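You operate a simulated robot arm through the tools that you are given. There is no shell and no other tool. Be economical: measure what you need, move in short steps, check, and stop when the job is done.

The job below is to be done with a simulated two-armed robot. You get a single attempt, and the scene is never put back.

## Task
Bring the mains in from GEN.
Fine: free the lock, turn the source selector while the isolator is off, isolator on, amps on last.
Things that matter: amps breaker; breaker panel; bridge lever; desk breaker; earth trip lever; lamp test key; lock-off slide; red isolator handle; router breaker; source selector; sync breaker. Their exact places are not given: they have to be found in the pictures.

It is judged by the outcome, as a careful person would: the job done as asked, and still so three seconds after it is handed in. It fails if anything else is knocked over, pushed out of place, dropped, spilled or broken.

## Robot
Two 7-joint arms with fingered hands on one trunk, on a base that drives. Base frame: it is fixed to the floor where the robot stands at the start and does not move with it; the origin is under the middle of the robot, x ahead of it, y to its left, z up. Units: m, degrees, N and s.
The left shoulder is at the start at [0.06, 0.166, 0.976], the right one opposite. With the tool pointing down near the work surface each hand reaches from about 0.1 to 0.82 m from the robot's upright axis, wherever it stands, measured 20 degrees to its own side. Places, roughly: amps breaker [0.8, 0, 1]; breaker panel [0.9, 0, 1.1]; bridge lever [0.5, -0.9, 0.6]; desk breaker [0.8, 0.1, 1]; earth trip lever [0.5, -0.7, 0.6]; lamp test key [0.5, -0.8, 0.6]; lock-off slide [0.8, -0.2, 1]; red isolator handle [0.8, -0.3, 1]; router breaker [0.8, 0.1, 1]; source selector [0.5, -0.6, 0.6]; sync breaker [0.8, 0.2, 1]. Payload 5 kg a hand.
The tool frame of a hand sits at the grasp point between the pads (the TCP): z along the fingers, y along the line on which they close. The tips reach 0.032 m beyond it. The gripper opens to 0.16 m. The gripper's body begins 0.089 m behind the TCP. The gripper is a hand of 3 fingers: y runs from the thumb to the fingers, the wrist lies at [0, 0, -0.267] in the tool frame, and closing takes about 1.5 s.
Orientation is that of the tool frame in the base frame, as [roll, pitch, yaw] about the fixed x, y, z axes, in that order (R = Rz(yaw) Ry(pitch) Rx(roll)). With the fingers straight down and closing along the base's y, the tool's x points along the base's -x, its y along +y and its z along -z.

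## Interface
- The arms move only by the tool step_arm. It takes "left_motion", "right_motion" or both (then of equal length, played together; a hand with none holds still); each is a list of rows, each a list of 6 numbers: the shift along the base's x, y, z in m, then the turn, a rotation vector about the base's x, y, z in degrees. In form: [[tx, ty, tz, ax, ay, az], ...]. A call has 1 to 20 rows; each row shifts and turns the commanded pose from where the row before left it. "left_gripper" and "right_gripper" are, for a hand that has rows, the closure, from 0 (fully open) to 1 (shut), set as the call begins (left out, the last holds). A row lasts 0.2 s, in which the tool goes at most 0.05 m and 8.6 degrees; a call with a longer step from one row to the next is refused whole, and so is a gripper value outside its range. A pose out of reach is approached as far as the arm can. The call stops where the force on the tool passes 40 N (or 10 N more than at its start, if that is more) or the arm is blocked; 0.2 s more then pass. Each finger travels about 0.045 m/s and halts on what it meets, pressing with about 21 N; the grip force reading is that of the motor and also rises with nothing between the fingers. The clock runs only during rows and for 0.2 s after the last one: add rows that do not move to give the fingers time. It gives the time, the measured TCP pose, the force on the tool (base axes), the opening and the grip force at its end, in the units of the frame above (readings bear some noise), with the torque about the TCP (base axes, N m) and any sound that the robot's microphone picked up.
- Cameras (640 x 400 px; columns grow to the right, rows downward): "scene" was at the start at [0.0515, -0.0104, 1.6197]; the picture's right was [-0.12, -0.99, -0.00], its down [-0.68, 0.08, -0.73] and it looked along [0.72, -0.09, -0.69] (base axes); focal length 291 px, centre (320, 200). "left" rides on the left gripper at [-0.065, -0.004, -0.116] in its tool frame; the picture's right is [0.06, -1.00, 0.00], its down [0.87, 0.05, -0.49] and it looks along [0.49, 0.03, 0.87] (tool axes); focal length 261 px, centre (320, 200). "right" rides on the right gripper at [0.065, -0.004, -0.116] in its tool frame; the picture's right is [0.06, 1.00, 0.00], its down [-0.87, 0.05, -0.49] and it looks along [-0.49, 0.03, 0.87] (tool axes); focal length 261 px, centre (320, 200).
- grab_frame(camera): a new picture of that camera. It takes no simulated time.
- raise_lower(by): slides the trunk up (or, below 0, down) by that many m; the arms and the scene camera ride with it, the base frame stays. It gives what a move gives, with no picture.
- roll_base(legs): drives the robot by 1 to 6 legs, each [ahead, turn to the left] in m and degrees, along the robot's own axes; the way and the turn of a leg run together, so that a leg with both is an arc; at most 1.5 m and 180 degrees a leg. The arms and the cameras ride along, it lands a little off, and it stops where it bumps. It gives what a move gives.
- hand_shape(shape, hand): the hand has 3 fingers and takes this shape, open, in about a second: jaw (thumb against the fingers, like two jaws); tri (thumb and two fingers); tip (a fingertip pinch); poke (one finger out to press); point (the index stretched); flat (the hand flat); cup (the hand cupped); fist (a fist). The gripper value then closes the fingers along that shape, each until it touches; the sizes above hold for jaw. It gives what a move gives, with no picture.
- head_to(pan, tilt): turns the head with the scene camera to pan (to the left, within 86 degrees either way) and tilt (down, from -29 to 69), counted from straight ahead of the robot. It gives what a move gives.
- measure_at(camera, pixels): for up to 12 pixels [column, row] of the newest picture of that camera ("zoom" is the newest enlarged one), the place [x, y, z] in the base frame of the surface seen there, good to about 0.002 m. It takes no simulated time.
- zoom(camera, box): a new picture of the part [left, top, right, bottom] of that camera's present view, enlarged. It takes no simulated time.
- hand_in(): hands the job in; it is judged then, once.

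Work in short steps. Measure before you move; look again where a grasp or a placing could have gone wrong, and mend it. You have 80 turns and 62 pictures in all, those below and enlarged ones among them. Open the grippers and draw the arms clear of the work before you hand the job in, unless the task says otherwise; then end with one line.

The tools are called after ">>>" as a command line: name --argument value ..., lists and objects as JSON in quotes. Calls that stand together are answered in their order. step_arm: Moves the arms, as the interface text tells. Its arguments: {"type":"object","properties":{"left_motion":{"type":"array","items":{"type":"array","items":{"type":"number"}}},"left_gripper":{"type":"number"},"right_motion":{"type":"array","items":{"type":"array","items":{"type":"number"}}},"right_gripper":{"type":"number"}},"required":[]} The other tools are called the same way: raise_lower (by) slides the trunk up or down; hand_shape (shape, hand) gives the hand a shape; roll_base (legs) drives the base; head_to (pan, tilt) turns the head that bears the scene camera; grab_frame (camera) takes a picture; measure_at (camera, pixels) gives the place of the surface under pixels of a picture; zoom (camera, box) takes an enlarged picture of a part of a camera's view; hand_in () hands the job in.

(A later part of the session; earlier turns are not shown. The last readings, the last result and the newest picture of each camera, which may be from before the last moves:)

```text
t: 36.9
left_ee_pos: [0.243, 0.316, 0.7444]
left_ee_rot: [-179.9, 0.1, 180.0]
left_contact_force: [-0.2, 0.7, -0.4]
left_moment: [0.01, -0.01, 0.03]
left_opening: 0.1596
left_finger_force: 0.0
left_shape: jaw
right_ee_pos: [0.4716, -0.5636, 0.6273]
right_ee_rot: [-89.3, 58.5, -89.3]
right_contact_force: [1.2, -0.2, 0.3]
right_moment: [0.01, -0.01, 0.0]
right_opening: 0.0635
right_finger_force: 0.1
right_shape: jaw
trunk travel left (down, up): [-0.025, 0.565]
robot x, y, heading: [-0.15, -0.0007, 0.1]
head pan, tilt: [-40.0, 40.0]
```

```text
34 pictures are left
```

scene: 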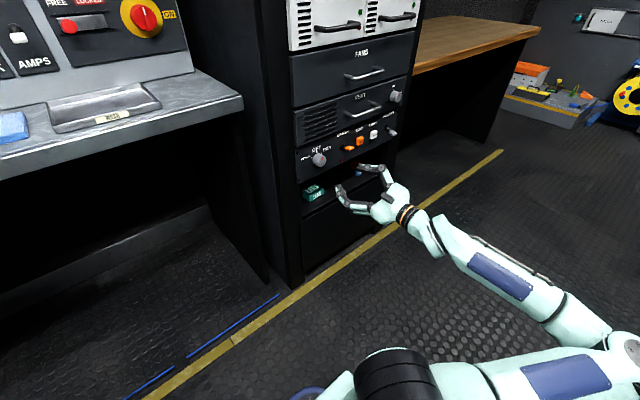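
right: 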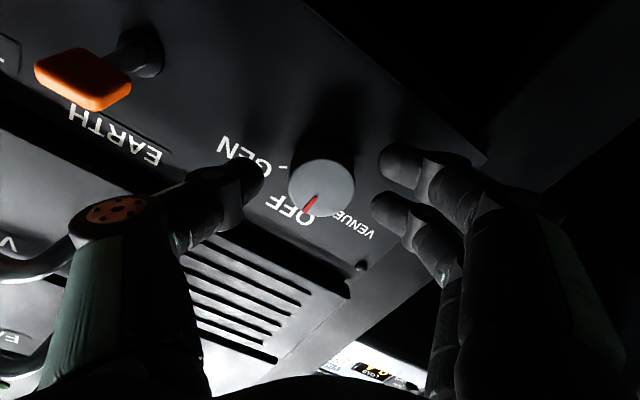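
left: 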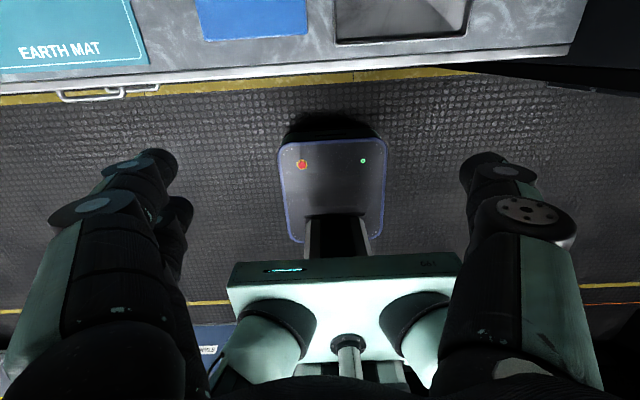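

The knob (320, 188) is centred between the tips, and the earth lever is clear of the thumb. I close on it.

>>> step_arm --right_motion '[[0, 0, 0, 0, 0, 0], [0, 0, 0, 0, 0, 0], [0, 0, 0, 0, 0, 0], [0, 0, 0, 0, 0, 0], [0, 0, 0, 0, 0, 0], [0, 0, 0, 0, 0, 0]]' --right_gripper 1.0

>>> grab_frame --camera "right"

```text
t: 38.3
left_ee_pos: [0.241, 0.3157, 0.7454]
left_ee_rot: [-179.9, -0.1, -179.9]
left_contact_force: [0.4, 0.4, 0.2]
left_moment: [0.02, 0.0, 0.02]
left_opening: 0.1599
left_finger_force: 0.0
left_shape: jaw
right_ee_pos: [0.4699, -0.5646, 0.6262]
right_ee_rot: [-89.4, 58.6, -89.5]
right_contact_force: [2.3, -0.4, 0.9]
right_moment: [0.0, 0.05, 0.03]
right_opening: 0.0283
right_finger_force: 20.9
right_shape: jaw
trunk travel left (down, up): [-0.025, 0.565]
robot x, y, heading: [-0.1457, 0.0002, 0.0]
head pan, tilt: [-40.0, 40.0]
```

```text
33 pictures are left
```

right: 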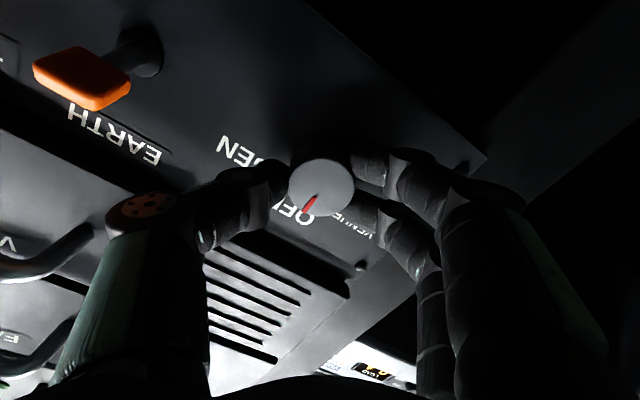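

It has a firm three-finger grip (20.9 N). I now turn +64° about x, in small steps.

>>> step_arm --right_motion '[[0, 0, 0, 5, 0, 0], [0, 0, 0, 5, 0, 0], [0, 0, 0, 5, 0, 0], [0, 0, 0, 5, 0, 0], [0, 0, 0, 5, 0, 0], [0, 0, 0, 5, 0, 0], [0, 0, 0, 5, 0, 0], [0, 0, 0, 5, 0, 0], [0, 0, 0, 5, 0, 0], [0, 0, 0, 5, 0, 0], [0, 0, 0, 5, 0, 0], [0, 0, 0, 5, 0, 0], [0, 0, 0, 4, 0, 0], [0, 0, 0, 0, 0, 0]]'

>>> grab_frame --camera "right"

```text
t: 41.3
left_ee_pos: [0.2431, 0.3152, 0.7444]
left_ee_rot: [-180.0, 0.0, 180.0]
left_contact_force: [0.1, 0.3, 0.2]
left_moment: [0.02, 0.02, -0.02]
left_opening: 0.1601
left_finger_force: 0.0
left_shape: jaw
right_ee_pos: [0.4703, -0.5636, 0.6246]
right_ee_rot: [89.6, 57.4, 89.4]
right_contact_force: [-0.4, 0.1, 1.8]
right_moment: [-0.46, -0.04, -0.01]
right_opening: 0.0279
right_finger_force: 21.1
right_shape: jaw
trunk travel left (down, up): [-0.025, 0.565]
robot x, y, heading: [-0.1455, -0.0026, 0.1]
head pan, tilt: [-40.0, 40.0]
```

```text
32 pictures are left
```

right: 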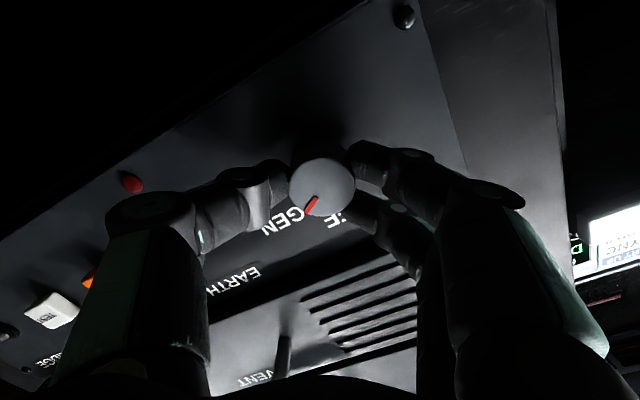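

The red mark points at GEN. I open to 0.064 and back straight off, then check.

>>> step_arm --right_motion '[[0, 0, 0, 0, 0, 0], [0, 0, 0, 0, 0, 0], [0, 0, 0, 0, 0, 0], [0, 0, 0, 0, 0, 0], [-0.03, 0, 0, 0, 0, 0], [-0.04, 0, 0, 0, 0, 0], [-0.04, 0, 0, 0, 0, 0], [-0.04, 0, 0, 0, 0, 0]]' --right_gripper 0.6

>>> zoom --camera "scene" --box '[290, 125, 370, 205]'

>>> zoom --camera "right" --box '[240, 60, 400, 160]'

```text
t: 43.1
left_ee_pos: [0.243, 0.3153, 0.7439]
left_ee_rot: [-179.8, 0.0, -179.9]
left_contact_force: [-0.2, 0.0, -0.9]
left_moment: [-0.01, 0.05, -0.01]
left_opening: 0.1597
left_finger_force: 0.0
left_shape: jaw
right_ee_pos: [0.3217, -0.5619, 0.6235]
right_ee_rot: [89.5, 57.3, 89.5]
right_contact_force: [0.0, 0.0, 1.0]
right_moment: [-0.01, -0.03, 0.0]
right_opening: 0.0634
right_finger_force: 0.2
right_shape: jaw
trunk travel left (down, up): [-0.025, 0.565]
robot x, y, heading: [-0.1476, -0.0006, 0.2]
head pan, tilt: [-40.0, 40.0]
```

```text
5.00 times, centred on (330, 165) of scene
```

zoom: 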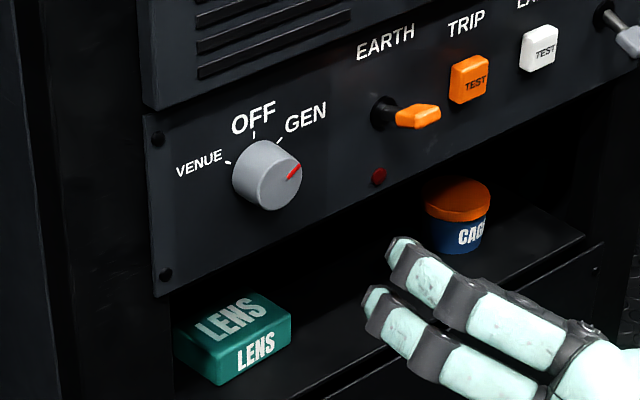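

```text
4.00 times, centred on (320, 110) of right
```

zoom: 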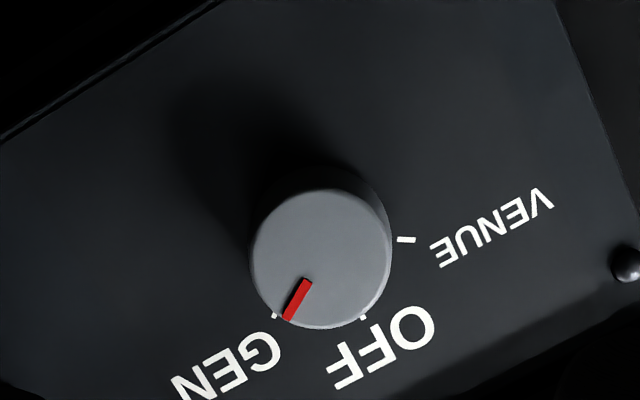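

The selector reads GEN. I roll the hand back level, raise the trunk and lift the hand for the isolator.

>>> step_arm --right_motion '[[0, 0, 0, -8, 0, 0], [0, 0, 0, -8, 0, 0], [0, 0, 0, -8, 0, 0], [0, 0, 0, -8, 0, 0], [0, 0, 0, -1, 0, 0]]'

>>> raise_lower --by 0.28

>>> step_arm --right_motion '[[0, 0, 0.03, 0, 0, 0], [0, 0, 0.03, 0, 0, 0], [0, 0, 0.03, 0, 0, 0], [0, 0, 0.022, 0, 0, 0], [0.01, 0.04, 0, 0, 0, 0], [0.02, 0.04, 0, 0, 0, 0], [0.02, 0.04, 0, 0, 0, 0], [0.02, 0.04, 0, 0, 0, 0], [0.01, 0.04, 0, 0, 0, 0], [0.01, 0.04, 0, 0, 0, 0], [0.01, 0.04, 0, 0, 0, 0], [0.01, 0.025, 0, 0, 0, 0]]'

```text
t: 44.3
left_ee_pos: [0.2439, 0.3159, 0.7451]
left_ee_rot: [-180.0, 0.1, 180.0]
left_contact_force: [-1.0, 0.1, -0.5]
left_moment: [0.02, -0.03, -0.01]
left_opening: 0.1599
left_finger_force: 0.0
left_shape: jaw
right_ee_pos: [0.3211, -0.5641, 0.623]
right_ee_rot: [-58.4, 89.5, -58.5]
right_contact_force: [0.6, 0.0, -0.4]
right_moment: [0.01, 0.02, 0.03]
right_opening: 0.0633
right_finger_force: 0.0
right_shape: jaw
trunk travel left (down, up): [-0.025, 0.565]
robot x, y, heading: [-0.1484, 0.0021, 0.1]
head pan, tilt: [-40.0, 40.0]
```

```text
t: 47.1
left_ee_pos: [0.2449, 0.3147, 1.024]
left_ee_rot: [-179.8, 0.0, -179.9]
left_contact_force: [1.0, -0.5, 0.5]
left_moment: [-0.02, 0.0, -0.03]
left_opening: 0.1601
left_finger_force: 0.1
left_shape: jaw
right_ee_pos: [0.3216, -0.564, 0.905]
right_ee_rot: [-51.8, 89.5, -51.8]
right_contact_force: [-0.7, -0.1, 0.5]
right_moment: [0.02, 0.0, 0.0]
right_opening: 0.0635
right_finger_force: 0.1
right_shape: jaw
trunk travel left (down, up): [-0.305, 0.285]
robot x, y, heading: [-0.1488, 0.0006, 0.2]
head pan, tilt: [-40.0, 40.0]
```

```text
t: 49.7
left_ee_pos: [0.2433, 0.3154, 1.0242]
left_ee_rot: [-179.8, 0.0, -180.0]
left_contact_force: [0.7, 0.1, 0.3]
left_moment: [0.0, -0.02, 0.03]
left_opening: 0.1601
left_finger_force: 0.1
left_shape: jaw
right_ee_pos: [0.4061, -0.3706, 1.0301]
right_ee_rot: [-121.5, 89.8, -120.9]
right_contact_force: [0.2, 0.2, 0.0]
right_moment: [0.02, 0.0, -0.04]
right_opening: 0.0641
right_finger_force: 0.1
right_shape: jaw
right hand out of reach, approached as far as the arm can: row 9, 10, 11, 12
trunk travel left (down, up): [-0.305, 0.285]
robot x, y, heading: [-0.1493, 0.0017, -0.0]
head pan, tilt: [-40.0, 40.0]
```

It is limited near the body, so I go forward and left diagonally, keeping the hand body left of the rack side (y=-0.425).

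>>> step_arm --right_motion '[[0.03, 0.03, 0, 0, 0, 0], [0.03, 0.03, 0, 0, 0, 0], [0.03, 0.03, 0, 0, 0, 0], [0.03, 0.02, 0, 0, 0, 0], [0.03, 0.0, 0, 0, 0, 0], [0.03, 0.0, 0, 0, 0, 0]]'

>>> head_to --pan -20 --tilt 30

>>> grab_frame --camera "right"

```text
t: 51.1
left_ee_pos: [0.2431, 0.3161, 1.0246]
left_ee_rot: [-179.9, 0.0, -179.9]
left_contact_force: [-0.4, 0.2, 0.2]
left_moment: [0.0, 0.02, 0.02]
left_opening: 0.1597
left_finger_force: 0.0
left_shape: jaw
right_ee_pos: [0.4386, -0.3845, 1.0361]
right_ee_rot: [-83.1, 89.6, -82.8]
right_contact_force: [-0.4, -0.1, 0.8]
right_moment: [0.03, 0.03, 0.02]
right_opening: 0.0638
right_finger_force: 0.1
right_shape: jaw
right hand out of reach, approached as far as the arm can: row 1, 2, 3, 4, 5, 6
trunk travel left (down, up): [-0.305, 0.285]
robot x, y, heading: [-0.1472, -0.0029, 0.2]
head pan, tilt: [-40.0, 40.0]
```

```text
t: 52.0
left_ee_pos: [0.2426, 0.3151, 1.0258]
left_ee_rot: [-179.9, 0.0, 179.9]
left_contact_force: [0.5, 0.5, 0.0]
left_moment: [-0.01, -0.01, -0.01]
left_opening: 0.1599
left_finger_force: 0.1
left_shape: jaw
right_ee_pos: [0.4369, -0.3842, 1.0367]
right_ee_rot: [-82.8, 89.6, -82.5]
right_contact_force: [-0.2, 0.2, 0.5]
right_moment: [-0.01, 0.0, 0.01]
right_opening: 0.0639
right_finger_force: 0.1
right_shape: jaw
trunk travel left (down, up): [-0.305, 0.285]
robot x, y, heading: [-0.1497, -0.0016, -0.1]
head pan, tilt: [-20.0, 30.0]
```

```text
29 pictures are left
```

right: 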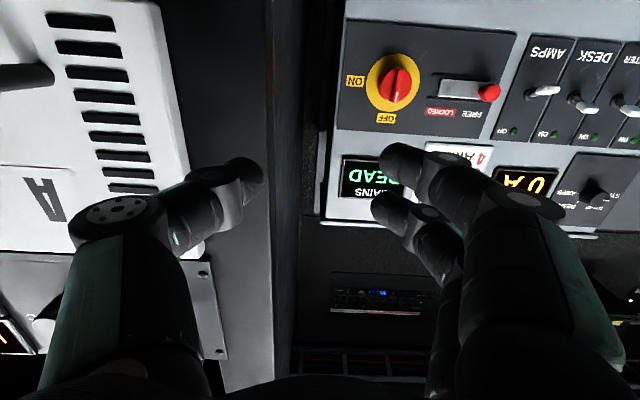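

The wrist is at its limit, with the shoulder too high relative to the hand. I lower the trunk 0.12 and lift the hand, then try left and forward again.

>>> raise_lower --by -0.12

>>> step_arm --right_motion '[[0, 0.0, 0.04, 0, 0, 0], [0, 0.0, 0.04, 0, 0, 0], [0, 0.0, 0.03, 0, 0, 0], [0.01, 0.03, 0, 0, 0, 0], [0.01, 0.03, 0, 0, 0, 0], [0.01, 0.03, 0.0, 0, 0, 0], [0.01, 0.03, 0, 0, 0, 0]]'

```text
t: 53.5
left_ee_pos: [0.2418, 0.3164, 0.9045]
left_ee_rot: [-179.9, 0.0, 180.0]
left_contact_force: [0.3, 0.4, -1.1]
left_moment: [0.0, -0.01, 0.02]
left_opening: 0.1597
left_finger_force: 0.0
left_shape: jaw
right_ee_pos: [0.438, -0.3846, 0.9166]
right_ee_rot: [-81.7, 89.7, -81.4]
right_contact_force: [0.0, -0.3, -0.6]
right_moment: [0.01, 0.01, 0.0]
right_opening: 0.0641
right_finger_force: 0.1
right_shape: jaw
trunk travel left (down, up): [-0.185, 0.405]
robot x, y, heading: [-0.1485, -0.0012, 0.2]
head pan, tilt: [-20.0, 30.0]
```

```text
t: 55.1
left_ee_pos: [0.2431, 0.3155, 0.9052]
left_ee_rot: [-180.0, 0.0, -180.0]
left_contact_force: [0.5, 0.0, 0.2]
left_moment: [0.01, 0.0, 0.03]
left_opening: 0.1599
left_finger_force: 0.1
left_shape: jaw
right_ee_pos: [0.4785, -0.2639, 1.0282]
right_ee_rot: [-80.1, 89.6, -79.9]
right_contact_force: [0.3, 0.4, -0.1]
right_moment: [-0.02, -0.01, -0.01]
right_opening: 0.0637
right_finger_force: 0.0
right_shape: jaw
trunk travel left (down, up): [-0.185, 0.405]
robot x, y, heading: [-0.1492, 0.0003, -0.1]
head pan, tilt: [-20.0, 30.0]
```

Reachable now and level. I advance to x≈0.66 and look at the dial.

>>> step_arm --right_motion '[[0.04, 0.002, -0.003, 0, 0, 0], [0.04, 0.002, -0.003, 0, 0, 0], [0.04, 0.0, -0.003, 0, 0, 0], [0.04, 0.0, -0.003, 0, 0, 0], [0.02, 0, 0, 0, 0, 0], [0, 0, 0, 0, 0, 0]]'

>>> grab_frame --camera "right"

```text
t: 56.5
left_ee_pos: [0.2429, 0.3152, 0.9043]
left_ee_rot: [-179.9, 0.0, -180.0]
left_contact_force: [0.1, -0.5, -0.7]
left_moment: [0.0, 0.0, -0.01]
left_opening: 0.16
left_finger_force: 0.0
left_shape: jaw
right_ee_pos: [0.6511, -0.2993, 1.0112]
right_ee_rot: [-88.1, 89.5, -87.8]
right_contact_force: [-0.2, 0.4, 0.8]
right_moment: [0.02, 0.0, -0.02]
right_opening: 0.0638
right_finger_force: 0.1
right_shape: jaw
right hand out of reach, approached as far as the arm can: row 3, 4
trunk travel left (down, up): [-0.185, 0.405]
robot x, y, heading: [-0.1497, -0.0025, -0.0]
head pan, tilt: [-20.0, 30.0]
```

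```text
28 pictures are left
```

right: 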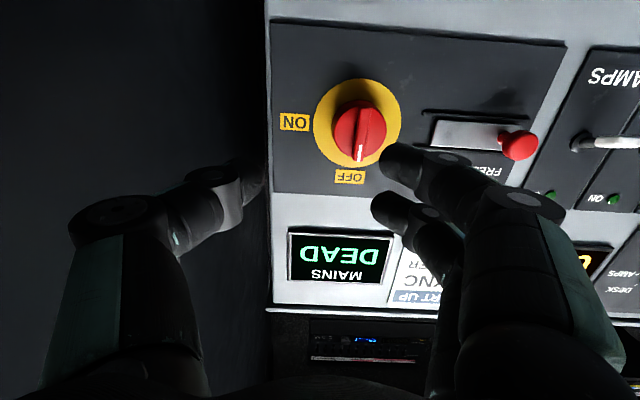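

The hand drifted to y=-0.30. I measure the dial bar at (360, 130) and nudge +y.

>>> measure_at --camera "right" --pixels '[[368, 120], [360, 150], [375, 108], [345, 125], [382, 135], [322, 105], [400, 130]]'

>>> step_arm --right_motion '[[0, 0.02, 0, 0, 0, 0], [0, 0.022, 0, 0, 0, 0], [0, 0, 0, 0, 0, 0]]'

```text
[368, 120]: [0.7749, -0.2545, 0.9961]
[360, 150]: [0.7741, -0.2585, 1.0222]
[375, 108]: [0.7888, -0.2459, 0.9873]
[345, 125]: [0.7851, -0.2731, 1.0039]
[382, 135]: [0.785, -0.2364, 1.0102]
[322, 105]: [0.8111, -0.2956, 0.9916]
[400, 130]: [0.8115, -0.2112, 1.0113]
```

```text
t: 57.3
left_ee_pos: [0.243, 0.3153, 0.9038]
left_ee_rot: [-180.0, 0.1, -180.0]
left_contact_force: [0.0, 0.2, -0.8]
left_moment: [0.01, 0.0, 0.01]
left_opening: 0.1597
left_finger_force: 0.0
left_shape: jaw
right_ee_pos: [0.6499, -0.2942, 1.0101]
right_ee_rot: [-99.4, 89.6, -99.0]
right_contact_force: [-0.2, 0.2, -0.3]
right_moment: [-0.02, -0.01, -0.01]
right_opening: 0.0641
right_finger_force: 0.0
right_shape: jaw
right hand out of reach, approached as far as the arm can: row 1, 2
trunk travel left (down, up): [-0.185, 0.405]
robot x, y, heading: [-0.1475, -0.0012, -0.1]
head pan, tilt: [-20.0, 30.0]
```

The arm is limited leftward here; it worked best with the target well to the robot's right, as at the selector. I retract the hand and shift the whole robot left by about 0.25 m.

>>> step_arm --right_motion '[[-0.04, 0, 0.0, 0, 0, 0], [-0.04, 0, 0.0, 0, 0, 0], [-0.04, 0.0, 0, 0, 0, 0], [-0.04, 0.0, 0, 0, 0, 0], [-0.04, 0, 0, 0, 0, 0]]'

>>> roll_base --legs '[[0, -45], [-0.35, 0], [0, 45]]'

```text
t: 58.5
left_ee_pos: [0.2418, 0.3151, 0.9055]
left_ee_rot: [-179.9, 0.0, -179.8]
left_contact_force: [-1.0, 0.8, 0.1]
left_moment: [0.03, 0.0, 0.01]
left_opening: 0.1601
left_finger_force: 0.1
left_shape: jaw
right_ee_pos: [0.4685, -0.3089, 1.0036]
right_ee_rot: [-84.0, 89.6, -83.6]
right_contact_force: [0.7, -0.4, -0.2]
right_moment: [-0.04, 0.02, 0.0]
right_opening: 0.0637
right_finger_force: 0.2
right_shape: jaw
right hand out of reach, approached as far as the arm can: row 1, 2
trunk travel left (down, up): [-0.185, 0.405]
robot x, y, heading: [-0.147, 0.001, 0.2]
head pan, tilt: [-20.0, 30.0]
```

```text
t: 65.0
left_ee_pos: [-0.0039, 0.565, 0.9046]
left_ee_rot: [-179.9, 0.0, 179.7]
left_contact_force: [-0.3, 0.4, 0.0]
left_moment: [-0.04, 0.02, 0.0]
left_opening: 0.1599
left_finger_force: 0.1
left_shape: jaw
right_ee_pos: [0.2175, -0.0602, 1.0047]
right_ee_rot: [-84.1, 89.6, -83.9]
right_contact_force: [0.1, 0.0, 0.1]
right_moment: [-0.01, 0.01, -0.01]
right_opening: 0.0639
right_finger_force: 0.2
right_shape: jaw
trunk travel left (down, up): [-0.185, 0.405]
robot x, y, heading: [-0.3982, 0.2495, -0.5]
head pan, tilt: [-20.0, 30.0]
```

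The robot is at (-0.40, 0.25). I raise the trunk 0.15 and move the hand right and down to y≈-0.257, z≈1.01.

>>> raise_lower --by 0.15

>>> step_arm --right_motion '[[0, -0.04, 0.0, 0, 0, 0], [0, -0.04, 0.0, 0, 0, 0], [0, -0.04, 0, 0, 0, 0], [0.02, -0.04, -0.02, 0, 0, 0], [0.02, -0.037, -0.02, 0, 0, 0], [0.02, 0, -0.04, 0, 0, 0], [0.02, 0, -0.04, 0, 0, 0], [0, 0, -0.025, 0, 0, 0]]'

```text
t: 66.8
left_ee_pos: [-0.0021, 0.5638, 1.0545]
left_ee_rot: [-179.8, 0.0, 179.7]
left_contact_force: [-0.3, -0.2, 1.4]
left_moment: [-0.02, 0.03, 0.02]
left_opening: 0.16
left_finger_force: 0.0
left_shape: jaw
right_ee_pos: [0.2172, -0.0615, 1.1541]
right_ee_rot: [-84.9, 89.6, -84.9]
right_contact_force: [-0.1, -0.5, -0.3]
right_moment: [0.0, 0.02, 0.02]
right_opening: 0.064
right_finger_force: 0.0
right_shape: jaw
trunk travel left (down, up): [-0.335, 0.255]
robot x, y, heading: [-0.3954, 0.253, -0.3]
head pan, tilt: [-20.0, 30.0]
```

```text
t: 68.6
left_ee_pos: [-0.0034, 0.5642, 1.0558]
left_ee_rot: [-179.9, 0.0, 179.7]
left_contact_force: [-0.3, -0.9, 0.7]
left_moment: [0.03, 0.0, -0.02]
left_opening: 0.16
left_finger_force: 0.0
left_shape: jaw
right_ee_pos: [0.2993, -0.2587, 1.0082]
right_ee_rot: [-86.0, 89.5, -86.2]
right_contact_force: [-1.1, 0.3, -0.3]
right_moment: [0.01, -0.02, 0.08]
right_opening: 0.0641
right_finger_force: 0.1
right_shape: jaw
trunk travel left (down, up): [-0.335, 0.255]
robot x, y, heading: [-0.3969, 0.2491, -0.5]
head pan, tilt: [-20.0, 30.0]
```

The hand is in line with the dial. I drive ahead 0.2 m, then extend the arm to x≈0.66.

>>> roll_base --legs '[[0.2, 0.4]]'

>>> step_arm --right_motion '[[0.04, 0.0, 0.0, 0, 0, 0], [0.04, 0.0, 0.0, 0, 0, 0], [0.04, 0.0, 0, 0, 0, 0], [0.02, 0, 0, 0, 0, 0]]'

>>> grab_frame --camera "right"

```text
t: 70.2
left_ee_pos: [0.1936, 0.5673, 1.0547]
left_ee_rot: [-179.9, 0.0, -180.0]
left_contact_force: [0.2, -0.1, -0.1]
left_moment: [0.0, -0.01, 0.01]
left_opening: 0.1603
left_finger_force: 0.0
left_shape: jaw
right_ee_pos: [0.504, -0.2525, 1.009]
right_ee_rot: [-87.5, 89.6, -86.8]
right_contact_force: [0.3, 0.2, 0.5]
right_moment: [0.0, 0.04, -0.02]
right_opening: 0.064
right_finger_force: 0.2
right_shape: jaw
trunk travel left (down, up): [-0.335, 0.255]
robot x, y, heading: [-0.1971, 0.2527, -0.1]
head pan, tilt: [-20.0, 30.0]
```

```text
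t: 71.2
left_ee_pos: [0.194, 0.5662, 1.0536]
left_ee_rot: [-179.9, -0.1, -179.9]
left_contact_force: [-0.6, 0.4, 0.4]
left_moment: [-0.01, -0.01, -0.02]
left_opening: 0.16
left_finger_force: 0.0
left_shape: jaw
right_ee_pos: [0.6437, -0.2524, 1.0086]
right_ee_rot: [-91.1, 89.6, -90.7]
right_contact_force: [1.3, 0.1, 0.3]
right_moment: [-0.01, -0.02, 0.02]
right_opening: 0.0638
right_finger_force: 0.0
right_shape: jaw
trunk travel left (down, up): [-0.335, 0.255]
robot x, y, heading: [-0.2002, 0.2504, 0.3]
head pan, tilt: [-20.0, 30.0]
```

```text
27 pictures are left
```

right: 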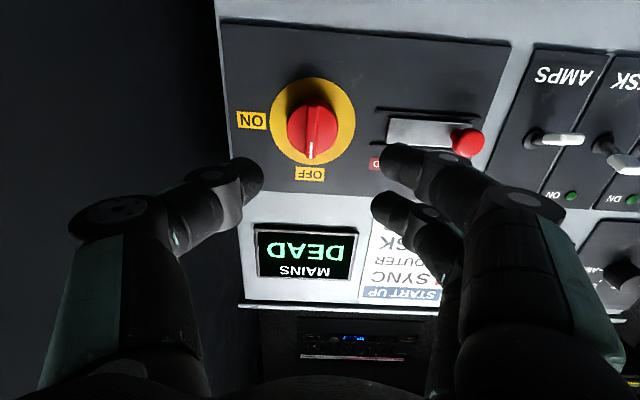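

No limits hit now. I measure the hub rim to get its centre, and pre-roll -40°.

>>> measure_at --camera "right" --pixels '[[291, 128], [335, 128], [300, 108], [326, 108], [298, 150], [324, 150], [312, 156], [314, 104]]'

>>> step_arm --right_motion '[[0, 0.0, 0.0, -8, 0, 0], [0, 0.0, 0.0, -8, 0, 0], [0, 0.0, 0, -8, 0, 0], [0, 0, 0, -8, 0, 0], [0, 0, 0, -8, 0, 0]]' --right_gripper 0.55

```text
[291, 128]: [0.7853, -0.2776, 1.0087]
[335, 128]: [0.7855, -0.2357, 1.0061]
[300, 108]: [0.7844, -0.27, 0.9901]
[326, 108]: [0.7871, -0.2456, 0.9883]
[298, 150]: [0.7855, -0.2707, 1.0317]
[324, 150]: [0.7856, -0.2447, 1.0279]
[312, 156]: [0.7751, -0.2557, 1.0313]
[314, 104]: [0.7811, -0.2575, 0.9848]
```

```text
t: 72.4
left_ee_pos: [0.1934, 0.5668, 1.0549]
left_ee_rot: [-179.8, 0.0, -179.9]
left_contact_force: [-1.1, 0.4, 0.5]
left_moment: [0.03, 0.01, 0.01]
left_opening: 0.1598
left_finger_force: 0.1
left_shape: jaw
right_ee_pos: [0.6424, -0.2516, 1.0083]
right_ee_rot: [-90.4, 49.4, -89.9]
right_contact_force: [-0.4, 0.5, 0.0]
right_moment: [0.02, 0.04, -0.01]
right_opening: 0.071
right_finger_force: 0.1
right_shape: jaw
trunk travel left (down, up): [-0.335, 0.255]
robot x, y, heading: [-0.1966, 0.2497, -0.0]
head pan, tilt: [-20.0, 30.0]
```

Hub centre ≈ (y -0.257, z 1.010), diameter ≈0.05. I advance most of the way and look.

>>> step_arm --right_motion '[[0.03, -0.0055, 0.002, 0, 0, 0], [0.03, 0.0, 0.0, 0, 0, 0], [0.03, 0.0, 0, 0, 0, 0], [0.02, 0, 0, 0, 0, 0], [0, 0, 0, 0, 0, 0]]'

>>> grab_frame --camera "right"

```text
t: 73.6
left_ee_pos: [0.1939, 0.5673, 1.0542]
left_ee_rot: [-179.9, -0.1, -179.9]
left_contact_force: [0.3, -0.5, -0.5]
left_moment: [0.01, 0.01, 0.01]
left_opening: 0.1599
left_finger_force: 0.1
left_shape: jaw
right_ee_pos: [0.7521, -0.2577, 1.0109]
right_ee_rot: [-90.4, 49.7, -90.0]
right_contact_force: [0.4, 0.7, 0.6]
right_moment: [0.01, -0.04, 0.03]
right_opening: 0.0712
right_finger_force: 0.0
right_shape: jaw
trunk travel left (down, up): [-0.335, 0.255]
robot x, y, heading: [-0.2009, 0.2513, 0.2]
head pan, tilt: [-20.0, 30.0]
```

```text
26 pictures are left
```

right: 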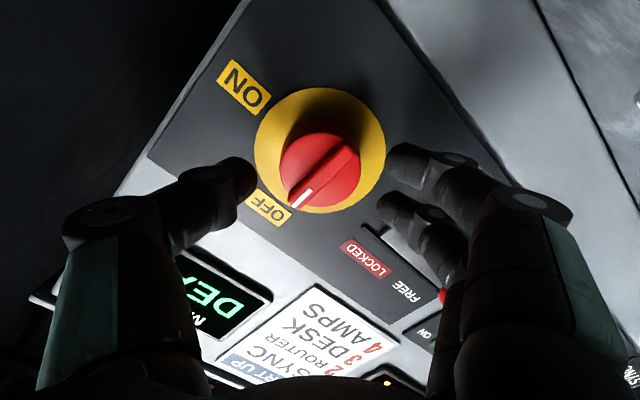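

The hub (320, 172) is centred. I advance 0.019 more and close on it.

>>> step_arm --right_motion '[[0.01, 0, 0, 0, 0, 0], [0.008, 0, 0, 0, 0, 0], [0, 0, 0, 0, 0, 0]]'

>>> step_arm --right_motion '[[0, 0, 0, 0, 0, 0], [0, 0, 0, 0, 0, 0], [0, 0, 0, 0, 0, 0], [0, 0, 0, 0, 0, 0], [0, 0, 0, 0, 0, 0], [0, 0, 0, 0, 0, 0]]' --right_gripper 1.0

>>> grab_frame --camera "right"

```text
t: 74.4
left_ee_pos: [0.1939, 0.5664, 1.0544]
left_ee_rot: [-179.9, 0.0, -179.9]
left_contact_force: [-0.3, 0.2, -0.2]
left_moment: [-0.01, 0.01, 0.02]
left_opening: 0.1597
left_finger_force: 0.0
left_shape: jaw
right_ee_pos: [0.7569, -0.2639, 1.0055]
right_ee_rot: [-90.4, 49.6, -90.0]
right_contact_force: [-0.7, 0.5, -0.8]
right_moment: [0.01, -0.03, -0.03]
right_opening: 0.0713
right_finger_force: 0.1
right_shape: jaw
right hand out of reach, approached as far as the arm can: row 1, 2
trunk travel left (down, up): [-0.335, 0.255]
robot x, y, heading: [-0.1975, 0.2549, -0.1]
head pan, tilt: [-20.0, 30.0]
```

```text
t: 75.8
left_ee_pos: [0.1931, 0.5665, 1.0546]
left_ee_rot: [-179.9, 0.0, -179.9]
left_contact_force: [-0.5, -0.8, 0.4]
left_moment: [0.03, 0.02, 0.0]
left_opening: 0.1597
left_finger_force: 0.1
left_shape: jaw
right_ee_pos: [0.7552, -0.2655, 1.004]
right_ee_rot: [-90.4, 49.6, -90.0]
right_contact_force: [-16.8, 5.2, -8.0]
right_moment: [-0.03, 0.1, 0.3]
right_opening: 0.0307
right_finger_force: 20.8
right_shape: jaw
trunk travel left (down, up): [-0.335, 0.255]
robot x, y, heading: [-0.196, 0.2466, -0.0]
head pan, tilt: [-20.0, 30.0]
```

```text
25 pictures are left
```

right: 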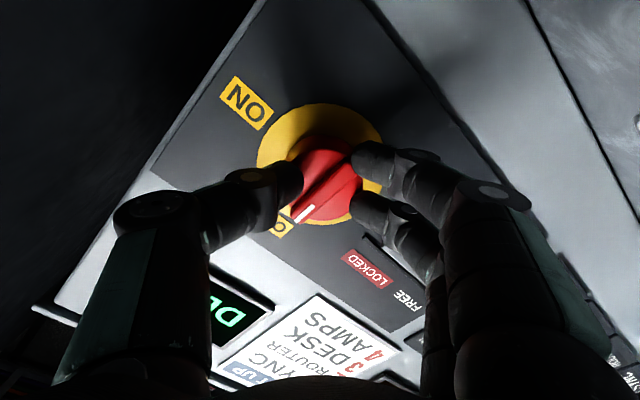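

The arm ran out of reach, so the grip is shallow and off-centre. I open, back off, drive 0.08 closer, and realign.

>>> step_arm --right_motion '[[0, 0, 0, 0, 0, 0], [0, 0, 0, 0, 0, 0], [0, 0, 0, 0, 0, 0], [0, 0, 0, 0, 0, 0], [0, 0, 0, 0, 0, 0], [-0.04, 0.002, 0.002, 0, 0, 0], [-0.04, 0.002, 0.002, 0, 0, 0], [-0.04, 0.004, 0.002, 0, 0, 0]]' --right_gripper 0.55

>>> roll_base --legs '[[0.08, 0]]'

```text
t: 77.6
left_ee_pos: [0.1932, 0.566, 1.0539]
left_ee_rot: [-179.8, 0.0, -179.9]
left_contact_force: [-0.5, 0.2, 0.2]
left_moment: [0.02, 0.02, 0.02]
left_opening: 0.16
left_finger_force: 0.1
left_shape: jaw
right_ee_pos: [0.6395, -0.2577, 1.0119]
right_ee_rot: [-90.4, 49.6, -89.9]
right_contact_force: [-0.6, -0.4, 0.8]
right_moment: [0.01, -0.01, -0.01]
right_opening: 0.0719
right_finger_force: 0.1
right_shape: jaw
trunk travel left (down, up): [-0.335, 0.255]
robot x, y, heading: [-0.1986, 0.2476, -0.0]
head pan, tilt: [-20.0, 30.0]
```

```text
t: 78.6
left_ee_pos: [0.2755, 0.5665, 1.0553]
left_ee_rot: [-179.8, -0.2, -179.9]
left_contact_force: [0.0, -0.2, -0.5]
left_moment: [0.0, 0.0, 0.04]
left_opening: 0.1598
left_finger_force: 0.1
left_shape: jaw
right_ee_pos: [0.7212, -0.2563, 1.0104]
right_ee_rot: [-90.5, 49.6, -90.1]
right_contact_force: [0.5, 0.2, 0.2]
right_moment: [0.0, -0.03, 0.0]
right_opening: 0.0716
right_finger_force: 0.1
right_shape: jaw
trunk travel left (down, up): [-0.335, 0.255]
robot x, y, heading: [-0.1178, 0.2512, 0.2]
head pan, tilt: [-20.0, 30.0]
```

The TCP is at (0.721, -0.256, 1.010), on the dial's axis. I advance 0.05 and check.

>>> step_arm --right_motion '[[0.02, 0, 0, 0, 0, 0], [0.02, 0, 0, 0, 0, 0], [0.01, 0, 0, 0, 0, 0], [0, 0, 0, 0, 0, 0]]'

>>> grab_frame --camera "right"

```text
t: 79.6
left_ee_pos: [0.2745, 0.5666, 1.0545]
left_ee_rot: [-179.9, 0.0, -179.9]
left_contact_force: [0.5, 0.8, -1.0]
left_moment: [-0.01, -0.02, 0.01]
left_opening: 0.1602
left_finger_force: 0.1
left_shape: jaw
right_ee_pos: [0.7699, -0.2576, 1.0105]
right_ee_rot: [-90.4, 49.6, -90.0]
right_contact_force: [0.3, 0.7, 0.1]
right_moment: [0.02, 0.01, 0.04]
right_opening: 0.0714
right_finger_force: 0.0
right_shape: jaw
trunk travel left (down, up): [-0.335, 0.255]
robot x, y, heading: [-0.1201, 0.2503, 0.1]
head pan, tilt: [-20.0, 30.0]
```

```text
24 pictures are left
```

right: 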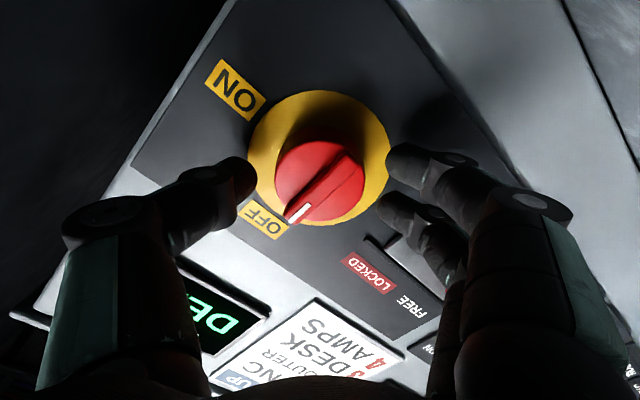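

The hub is centred at (320, 182) and deep enough. I close.

>>> step_arm --right_motion '[[0, 0, 0, 0, 0, 0], [0, 0, 0, 0, 0, 0], [0, 0, 0, 0, 0, 0], [0, 0, 0, 0, 0, 0], [0, 0, 0, 0, 0, 0], [0, 0, 0, 0, 0, 0]]' --right_gripper 1.0

```text
t: 81.0
left_ee_pos: [0.2738, 0.5677, 1.0542]
left_ee_rot: [-179.9, 0.0, -180.0]
left_contact_force: [0.0, -0.3, -0.4]
left_moment: [0.02, 0.01, -0.01]
left_opening: 0.1601
left_finger_force: 0.1
left_shape: jaw
right_ee_pos: [0.7702, -0.2571, 1.0122]
right_ee_rot: [-90.4, 49.7, -90.0]
right_contact_force: [0.5, -0.7, 0.6]
right_moment: [0.06, -0.02, -0.03]
right_opening: 0.0416
right_finger_force: 20.8
right_shape: jaw
trunk travel left (down, up): [-0.335, 0.255]
robot x, y, heading: [-0.1172, 0.2525, 0.1]
head pan, tilt: [-20.0, 30.0]
```

The hub is gripped cleanly, with no side force. I turn +45° first and check it follows.

>>> step_arm --right_motion '[[0, 0, 0, 5, 0, 0], [0, 0, 0, 5, 0, 0], [0, 0, 0, 5, 0, 0], [0, 0, 0, 5, 0, 0], [0, 0, 0, 5, 0, 0], [0, 0, 0, 5, 0, 0], [0, 0, 0, 5, 0, 0], [0, 0, 0, 5, 0, 0], [0, 0, 0, 5, 0, 0]]'

>>> grab_frame --camera "right"

```text
t: 83.0
left_ee_pos: [0.2743, 0.5653, 1.0541]
left_ee_rot: [-179.8, -0.1, -179.9]
left_contact_force: [0.2, 0.3, -0.3]
left_moment: [-0.02, 0.0, 0.0]
left_opening: 0.1599
left_finger_force: 0.0
left_shape: jaw
right_ee_pos: [0.7701, -0.2576, 1.0114]
right_ee_rot: [89.2, 85.3, 89.5]
right_contact_force: [-3.7, -3.4, 0.7]
right_moment: [-0.03, -0.01, -0.1]
right_opening: 0.0415
right_finger_force: 20.6
right_shape: jaw
trunk travel left (down, up): [-0.335, 0.255]
robot x, y, heading: [-0.1168, 0.2483, -0.0]
head pan, tilt: [-20.0, 30.0]
```

```text
23 pictures are left
```

right: 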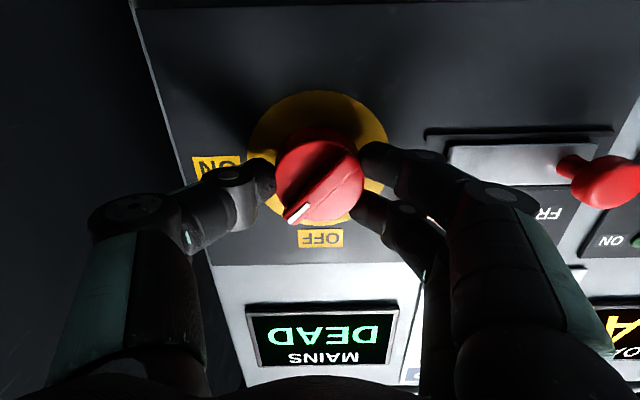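

The dial follows, with its mark now halfway to ON. I turn another 47°.

>>> step_arm --right_motion '[[0, 0, 0, 5, 0, 0], [0, 0, 0, 5, 0, 0], [0, 0, 0, 5, 0, 0], [0, 0, 0, 5, 0, 0], [0, 0, 0, 5, 0, 0], [0, 0, 0, 5, 0, 0], [0, 0, 0, 5, 0, 0], [0, 0, 0, 5, 0, 0], [0, 0, 0, 5, 0, 0], [0, 0, 0, 2, 0, 0], [0, 0, 0, 0, 0, 0]]'

>>> grab_frame --camera "right"

```text
t: 85.4
left_ee_pos: [0.2752, 0.5655, 1.0545]
left_ee_rot: [-179.9, 0.0, -179.9]
left_contact_force: [-0.5, -0.5, 0.9]
left_moment: [-0.02, 0.01, 0.0]
left_opening: 0.1598
left_finger_force: 0.1
left_shape: jaw
right_ee_pos: [0.7691, -0.2592, 1.0118]
right_ee_rot: [89.5, 38.2, 89.9]
right_contact_force: [-1.6, -13.1, 2.7]
right_moment: [-0.41, -0.02, -0.31]
right_opening: 0.0417
right_finger_force: 22.1
right_shape: jaw
trunk travel left (down, up): [-0.335, 0.255]
robot x, y, heading: [-0.1213, 0.2505, -0.0]
head pan, tilt: [-20.0, 30.0]
```

```text
22 pictures are left
```

right: 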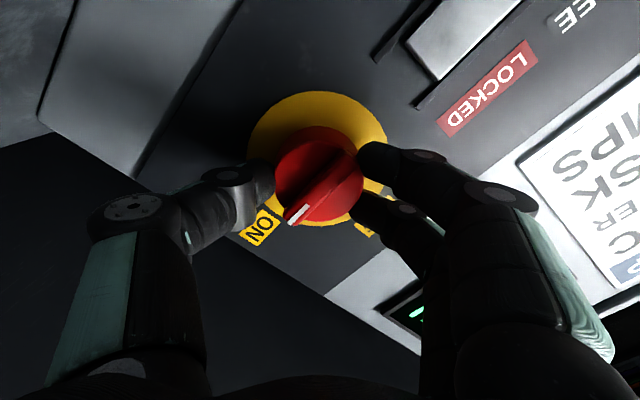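

The mark points at ON with stop torque felt. I release, back off, and check the display.

>>> step_arm --right_motion '[[0, 0, 0, 0, 0, 0], [0, 0, 0, 0, 0, 0], [0, 0, 0, 0, 0, 0], [0, 0, 0, 0, 0, 0], [0, 0, 0, 0, 0, 0], [-0.03, 0, 0, 0, 0, 0], [-0.04, 0, 0, 0, 0, 0], [-0.04, 0, 0, 0, 0, 0], [-0.03, 0, 0, 0, 0, 0]]' --right_gripper 0.55

>>> grab_frame --camera "right"

>>> grab_frame --camera "scene"

```text
t: 87.4
left_ee_pos: [0.2751, 0.5668, 1.0553]
left_ee_rot: [-179.8, 0.0, -179.9]
left_contact_force: [0.4, 0.0, -0.4]
left_moment: [-0.01, 0.02, -0.01]
left_opening: 0.1599
left_finger_force: 0.1
left_shape: jaw
right_ee_pos: [0.6294, -0.2564, 1.0126]
right_ee_rot: [89.5, 38.4, 90.2]
right_contact_force: [0.6, 0.1, -0.1]
right_moment: [0.0, -0.07, -0.01]
right_opening: 0.0718
right_finger_force: 0.0
right_shape: jaw
trunk travel left (down, up): [-0.335, 0.255]
robot x, y, heading: [-0.1172, 0.2581, 0.1]
head pan, tilt: [-20.0, 30.0]
```

```text
21 pictures are left
```

right: 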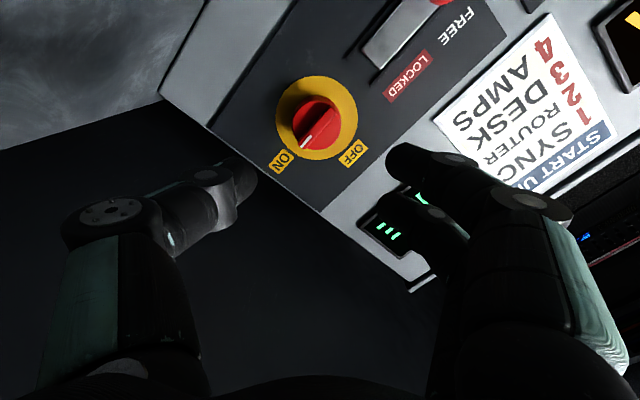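

```text
20 pictures are left
```

scene: 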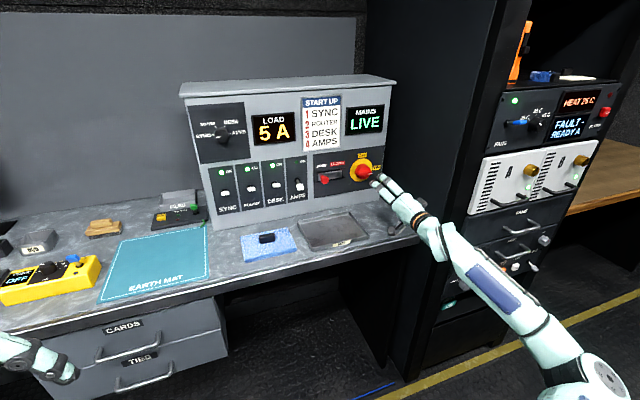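

MAINS is LIVE, load 5 A, and the three breaker lamps are lit. Amps is next: I move the hand toward y=-0.015 at x≈0.60 and roll it so the thumb comes underneath.

>>> step_arm --right_motion '[[-0.03, 0.03, 0, 0, 0, 0], [0, 0.04, 0, 0, 0, 0], [0, 0.04, 0, 0, 0, 0], [0, 0.04, 0, 0, 0, 0], [0, 0.04, 0, 0, 0, 0], [0, 0.04, 0, 0, 0, 0], [0, 0.012, 0, 0, 0, 0]]' --right_gripper 0.6

>>> step_arm --right_motion '[[0, 0, 0, 8, 0, 0], [0, 0, 0, 8, 0, 0], [0, 0, 0, 8, 0, 0], [0, 0, 0, 8, 0, 0], [0, 0, 0, 6, 0, 0]]'

```text
t: 89.0
left_ee_pos: [0.2753, 0.567, 1.0549]
left_ee_rot: [-179.9, 0.0, -179.8]
left_contact_force: [-0.2, 0.1, -0.2]
left_moment: [0.02, -0.02, 0.02]
left_opening: 0.1598
left_finger_force: 0.0
left_shape: jaw
right_ee_pos: [0.5951, -0.1349, 1.078]
right_ee_rot: [90.6, 38.3, 92.4]
right_contact_force: [0.8, -0.7, 0.2]
right_moment: [0.01, 0.01, 0.05]
right_opening: 0.0646
right_finger_force: 0.0
right_shape: jaw
right hand out of reach, approached as far as the arm can: row 2, 3, 4, 5, 6, 7
trunk travel left (down, up): [-0.335, 0.255]
robot x, y, heading: [-0.1162, 0.2521, 0.0]
head pan, tilt: [-20.0, 30.0]
```

```text
t: 90.2
left_ee_pos: [0.2735, 0.5666, 1.055]
left_ee_rot: [-179.9, 0.0, -179.9]
left_contact_force: [0.5, -0.7, 0.5]
left_moment: [0.0, -0.03, 0.0]
left_opening: 0.16
left_finger_force: 0.0
left_shape: jaw
right_ee_pos: [0.5928, -0.1506, 1.0889]
right_ee_rot: [89.8, 0.3, 90.5]
right_contact_force: [0.3, -0.9, -1.4]
right_moment: [-0.03, 0.01, 0.03]
right_opening: 0.0642
right_finger_force: 0.1
right_shape: jaw
right hand out of reach, approached as far as the arm can: row 1, 3
trunk travel left (down, up): [-0.335, 0.255]
robot x, y, heading: [-0.1131, 0.2485, 0.1]
head pan, tilt: [-20.0, 30.0]
```

The roll works, but y is limited, so the base must shift left. I look left first to see it's free.

>>> head_to --pan 70 --tilt 30

>>> grab_frame --camera "scene"

```text
t: 91.9
left_ee_pos: [0.2748, 0.5672, 1.0553]
left_ee_rot: [-179.9, -0.1, -179.9]
left_contact_force: [-0.3, -0.5, -0.5]
left_moment: [0.0, 0.0, 0.03]
left_opening: 0.1599
left_finger_force: 0.1
left_shape: jaw
right_ee_pos: [0.5934, -0.1491, 1.0881]
right_ee_rot: [90.0, 0.4, 90.5]
right_contact_force: [-0.5, 0.5, 0.3]
right_moment: [0.02, -0.03, 0.0]
right_opening: 0.064
right_finger_force: 0.0
right_shape: jaw
trunk travel left (down, up): [-0.335, 0.255]
robot x, y, heading: [-0.1202, 0.2521, 0.1]
head pan, tilt: [70.0, 30.0]
```

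```text
19 pictures are left
```

scene: 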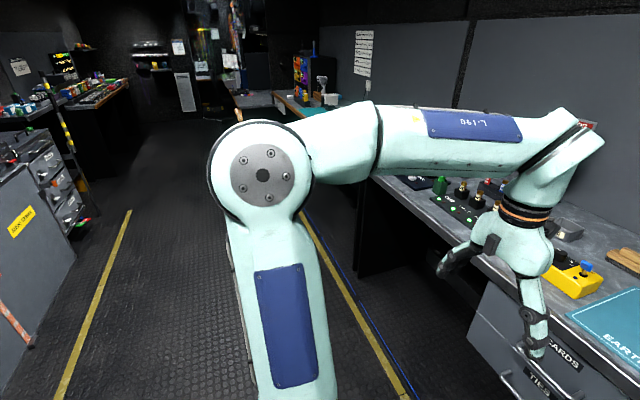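

The left side is an open aisle. I back off a little and shift the base left about 0.18, then forward.

>>> roll_base --legs '[[-0.1, 0], [0, -45], [-0.25, 0], [0, 45], [0.23, 0]]'

>>> head_to --pan -25 --tilt 35

>>> grab_frame --camera "scene"

```text
t: 100.0
left_ee_pos: [0.2267, 0.7373, 1.0547]
left_ee_rot: [-179.9, -0.1, 179.7]
left_contact_force: [0.4, -0.2, 0.1]
left_moment: [0.0, 0.0, -0.04]
left_opening: 0.1599
left_finger_force: 0.0
left_shape: jaw
right_ee_pos: [0.5403, 0.0183, 1.0874]
right_ee_rot: [90.0, 0.5, 90.2]
right_contact_force: [0.2, 1.0, 0.1]
right_moment: [0.0, 0.01, 0.0]
right_opening: 0.064
right_finger_force: 0.0
right_shape: jaw
trunk travel left (down, up): [-0.335, 0.255]
robot x, y, heading: [-0.1659, 0.4248, -0.2]
head pan, tilt: [70.0, 30.0]
```

```text
t: 101.7
left_ee_pos: [0.2262, 0.7383, 1.0541]
left_ee_rot: [-179.9, 0.0, 179.7]
left_contact_force: [-0.4, -0.8, 0.3]
left_moment: [0.02, 0.0, -0.01]
left_opening: 0.1601
left_finger_force: 0.1
left_shape: jaw
right_ee_pos: [0.5418, 0.0183, 1.0881]
right_ee_rot: [89.8, 0.4, 90.2]
right_contact_force: [-0.5, -0.2, 0.9]
right_moment: [-0.01, -0.01, 0.01]
right_opening: 0.0643
right_finger_force: 0.1
right_shape: jaw
trunk travel left (down, up): [-0.335, 0.255]
robot x, y, heading: [-0.1697, 0.4275, 0.0]
head pan, tilt: [-25.0, 35.0]
```

```text
18 pictures are left
```

scene: 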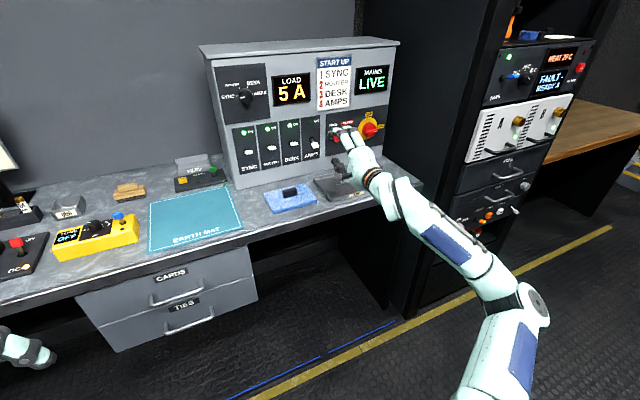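

I align: y to -0.015, z to ~1.005, x to 0.65, then look.

>>> step_arm --right_motion '[[0.02, -0.017, -0.02, 0, 0, 0], [0.02, -0.016, -0.03, 0, 0, 0], [0.03, 0, -0.033, 0, 0, 0], [0.03, 0, 0, 0, 0, 0], [0, 0, 0, 0, 0, 0]]'

>>> grab_frame --camera "right"

>>> zoom --camera "scene" --box '[220, 100, 400, 200]'

```text
t: 102.9
left_ee_pos: [0.2265, 0.7376, 1.0535]
left_ee_rot: [-179.9, 0.1, 179.7]
left_contact_force: [0.0, 0.1, -0.5]
left_moment: [0.01, 0.0, 0.03]
left_opening: 0.1599
left_finger_force: 0.0
left_shape: jaw
right_ee_pos: [0.6412, -0.0235, 1.0126]
right_ee_rot: [90.1, 0.5, 90.4]
right_contact_force: [0.7, 0.2, -0.2]
right_moment: [-0.01, -0.01, 0.01]
right_opening: 0.0642
right_finger_force: 0.2
right_shape: jaw
right hand out of reach, approached as far as the arm can: row 3
trunk travel left (down, up): [-0.335, 0.255]
robot x, y, heading: [-0.168, 0.4243, -0.3]
head pan, tilt: [-25.0, 35.0]
```

```text
17 pictures are left
```

right: 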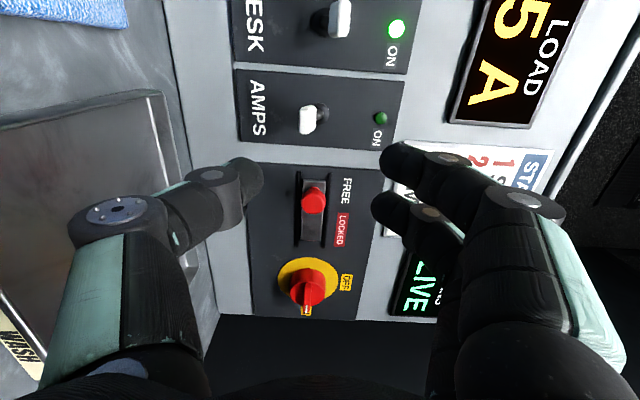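

```text
3.56 times, centred on (310, 150) of scene
```

zoom: 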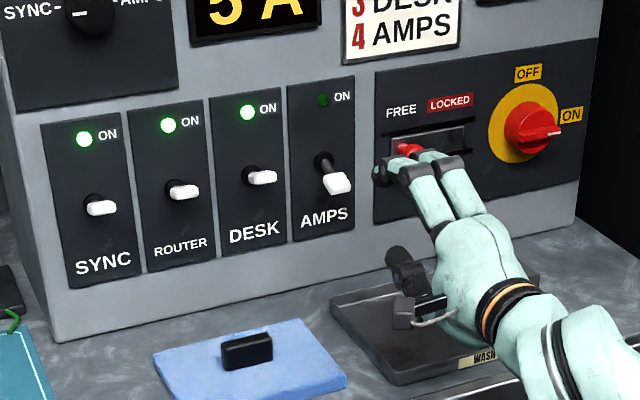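

The amps paddle is at (308, 120). I measure it and realign a little.

>>> measure_at --camera "right" --pixels '[[306, 122], [316, 116], [338, 18], [313, 200]]'

>>> step_arm --right_motion '[[0.02, 0.009, -0.004, 0, 0, 0], [0.02, 0, -0.004, 0, 0, 0], [0.02, 0, 0, 0, 0, 0]]'

```text
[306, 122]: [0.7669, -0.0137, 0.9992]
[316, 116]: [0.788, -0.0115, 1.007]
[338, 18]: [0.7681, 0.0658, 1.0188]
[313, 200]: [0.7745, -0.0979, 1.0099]
```

```text
t: 103.7
left_ee_pos: [0.2268, 0.7375, 1.0541]
left_ee_rot: [-179.9, 0.0, 179.7]
left_contact_force: [-0.9, -1.3, 0.1]
left_moment: [-0.02, -0.01, -0.02]
left_opening: 0.1601
left_finger_force: 0.0
left_shape: jaw
right_ee_pos: [0.7027, -0.0178, 1.0068]
right_ee_rot: [89.9, 0.3, 90.3]
right_contact_force: [0.6, -0.2, -0.5]
right_moment: [0.01, -0.01, 0.0]
right_opening: 0.0643
right_finger_force: 0.1
right_shape: jaw
right hand out of reach, approached as far as the arm can: row 1
trunk travel left (down, up): [-0.335, 0.255]
robot x, y, heading: [-0.1657, 0.4251, -0.2]
head pan, tilt: [-25.0, 35.0]
```

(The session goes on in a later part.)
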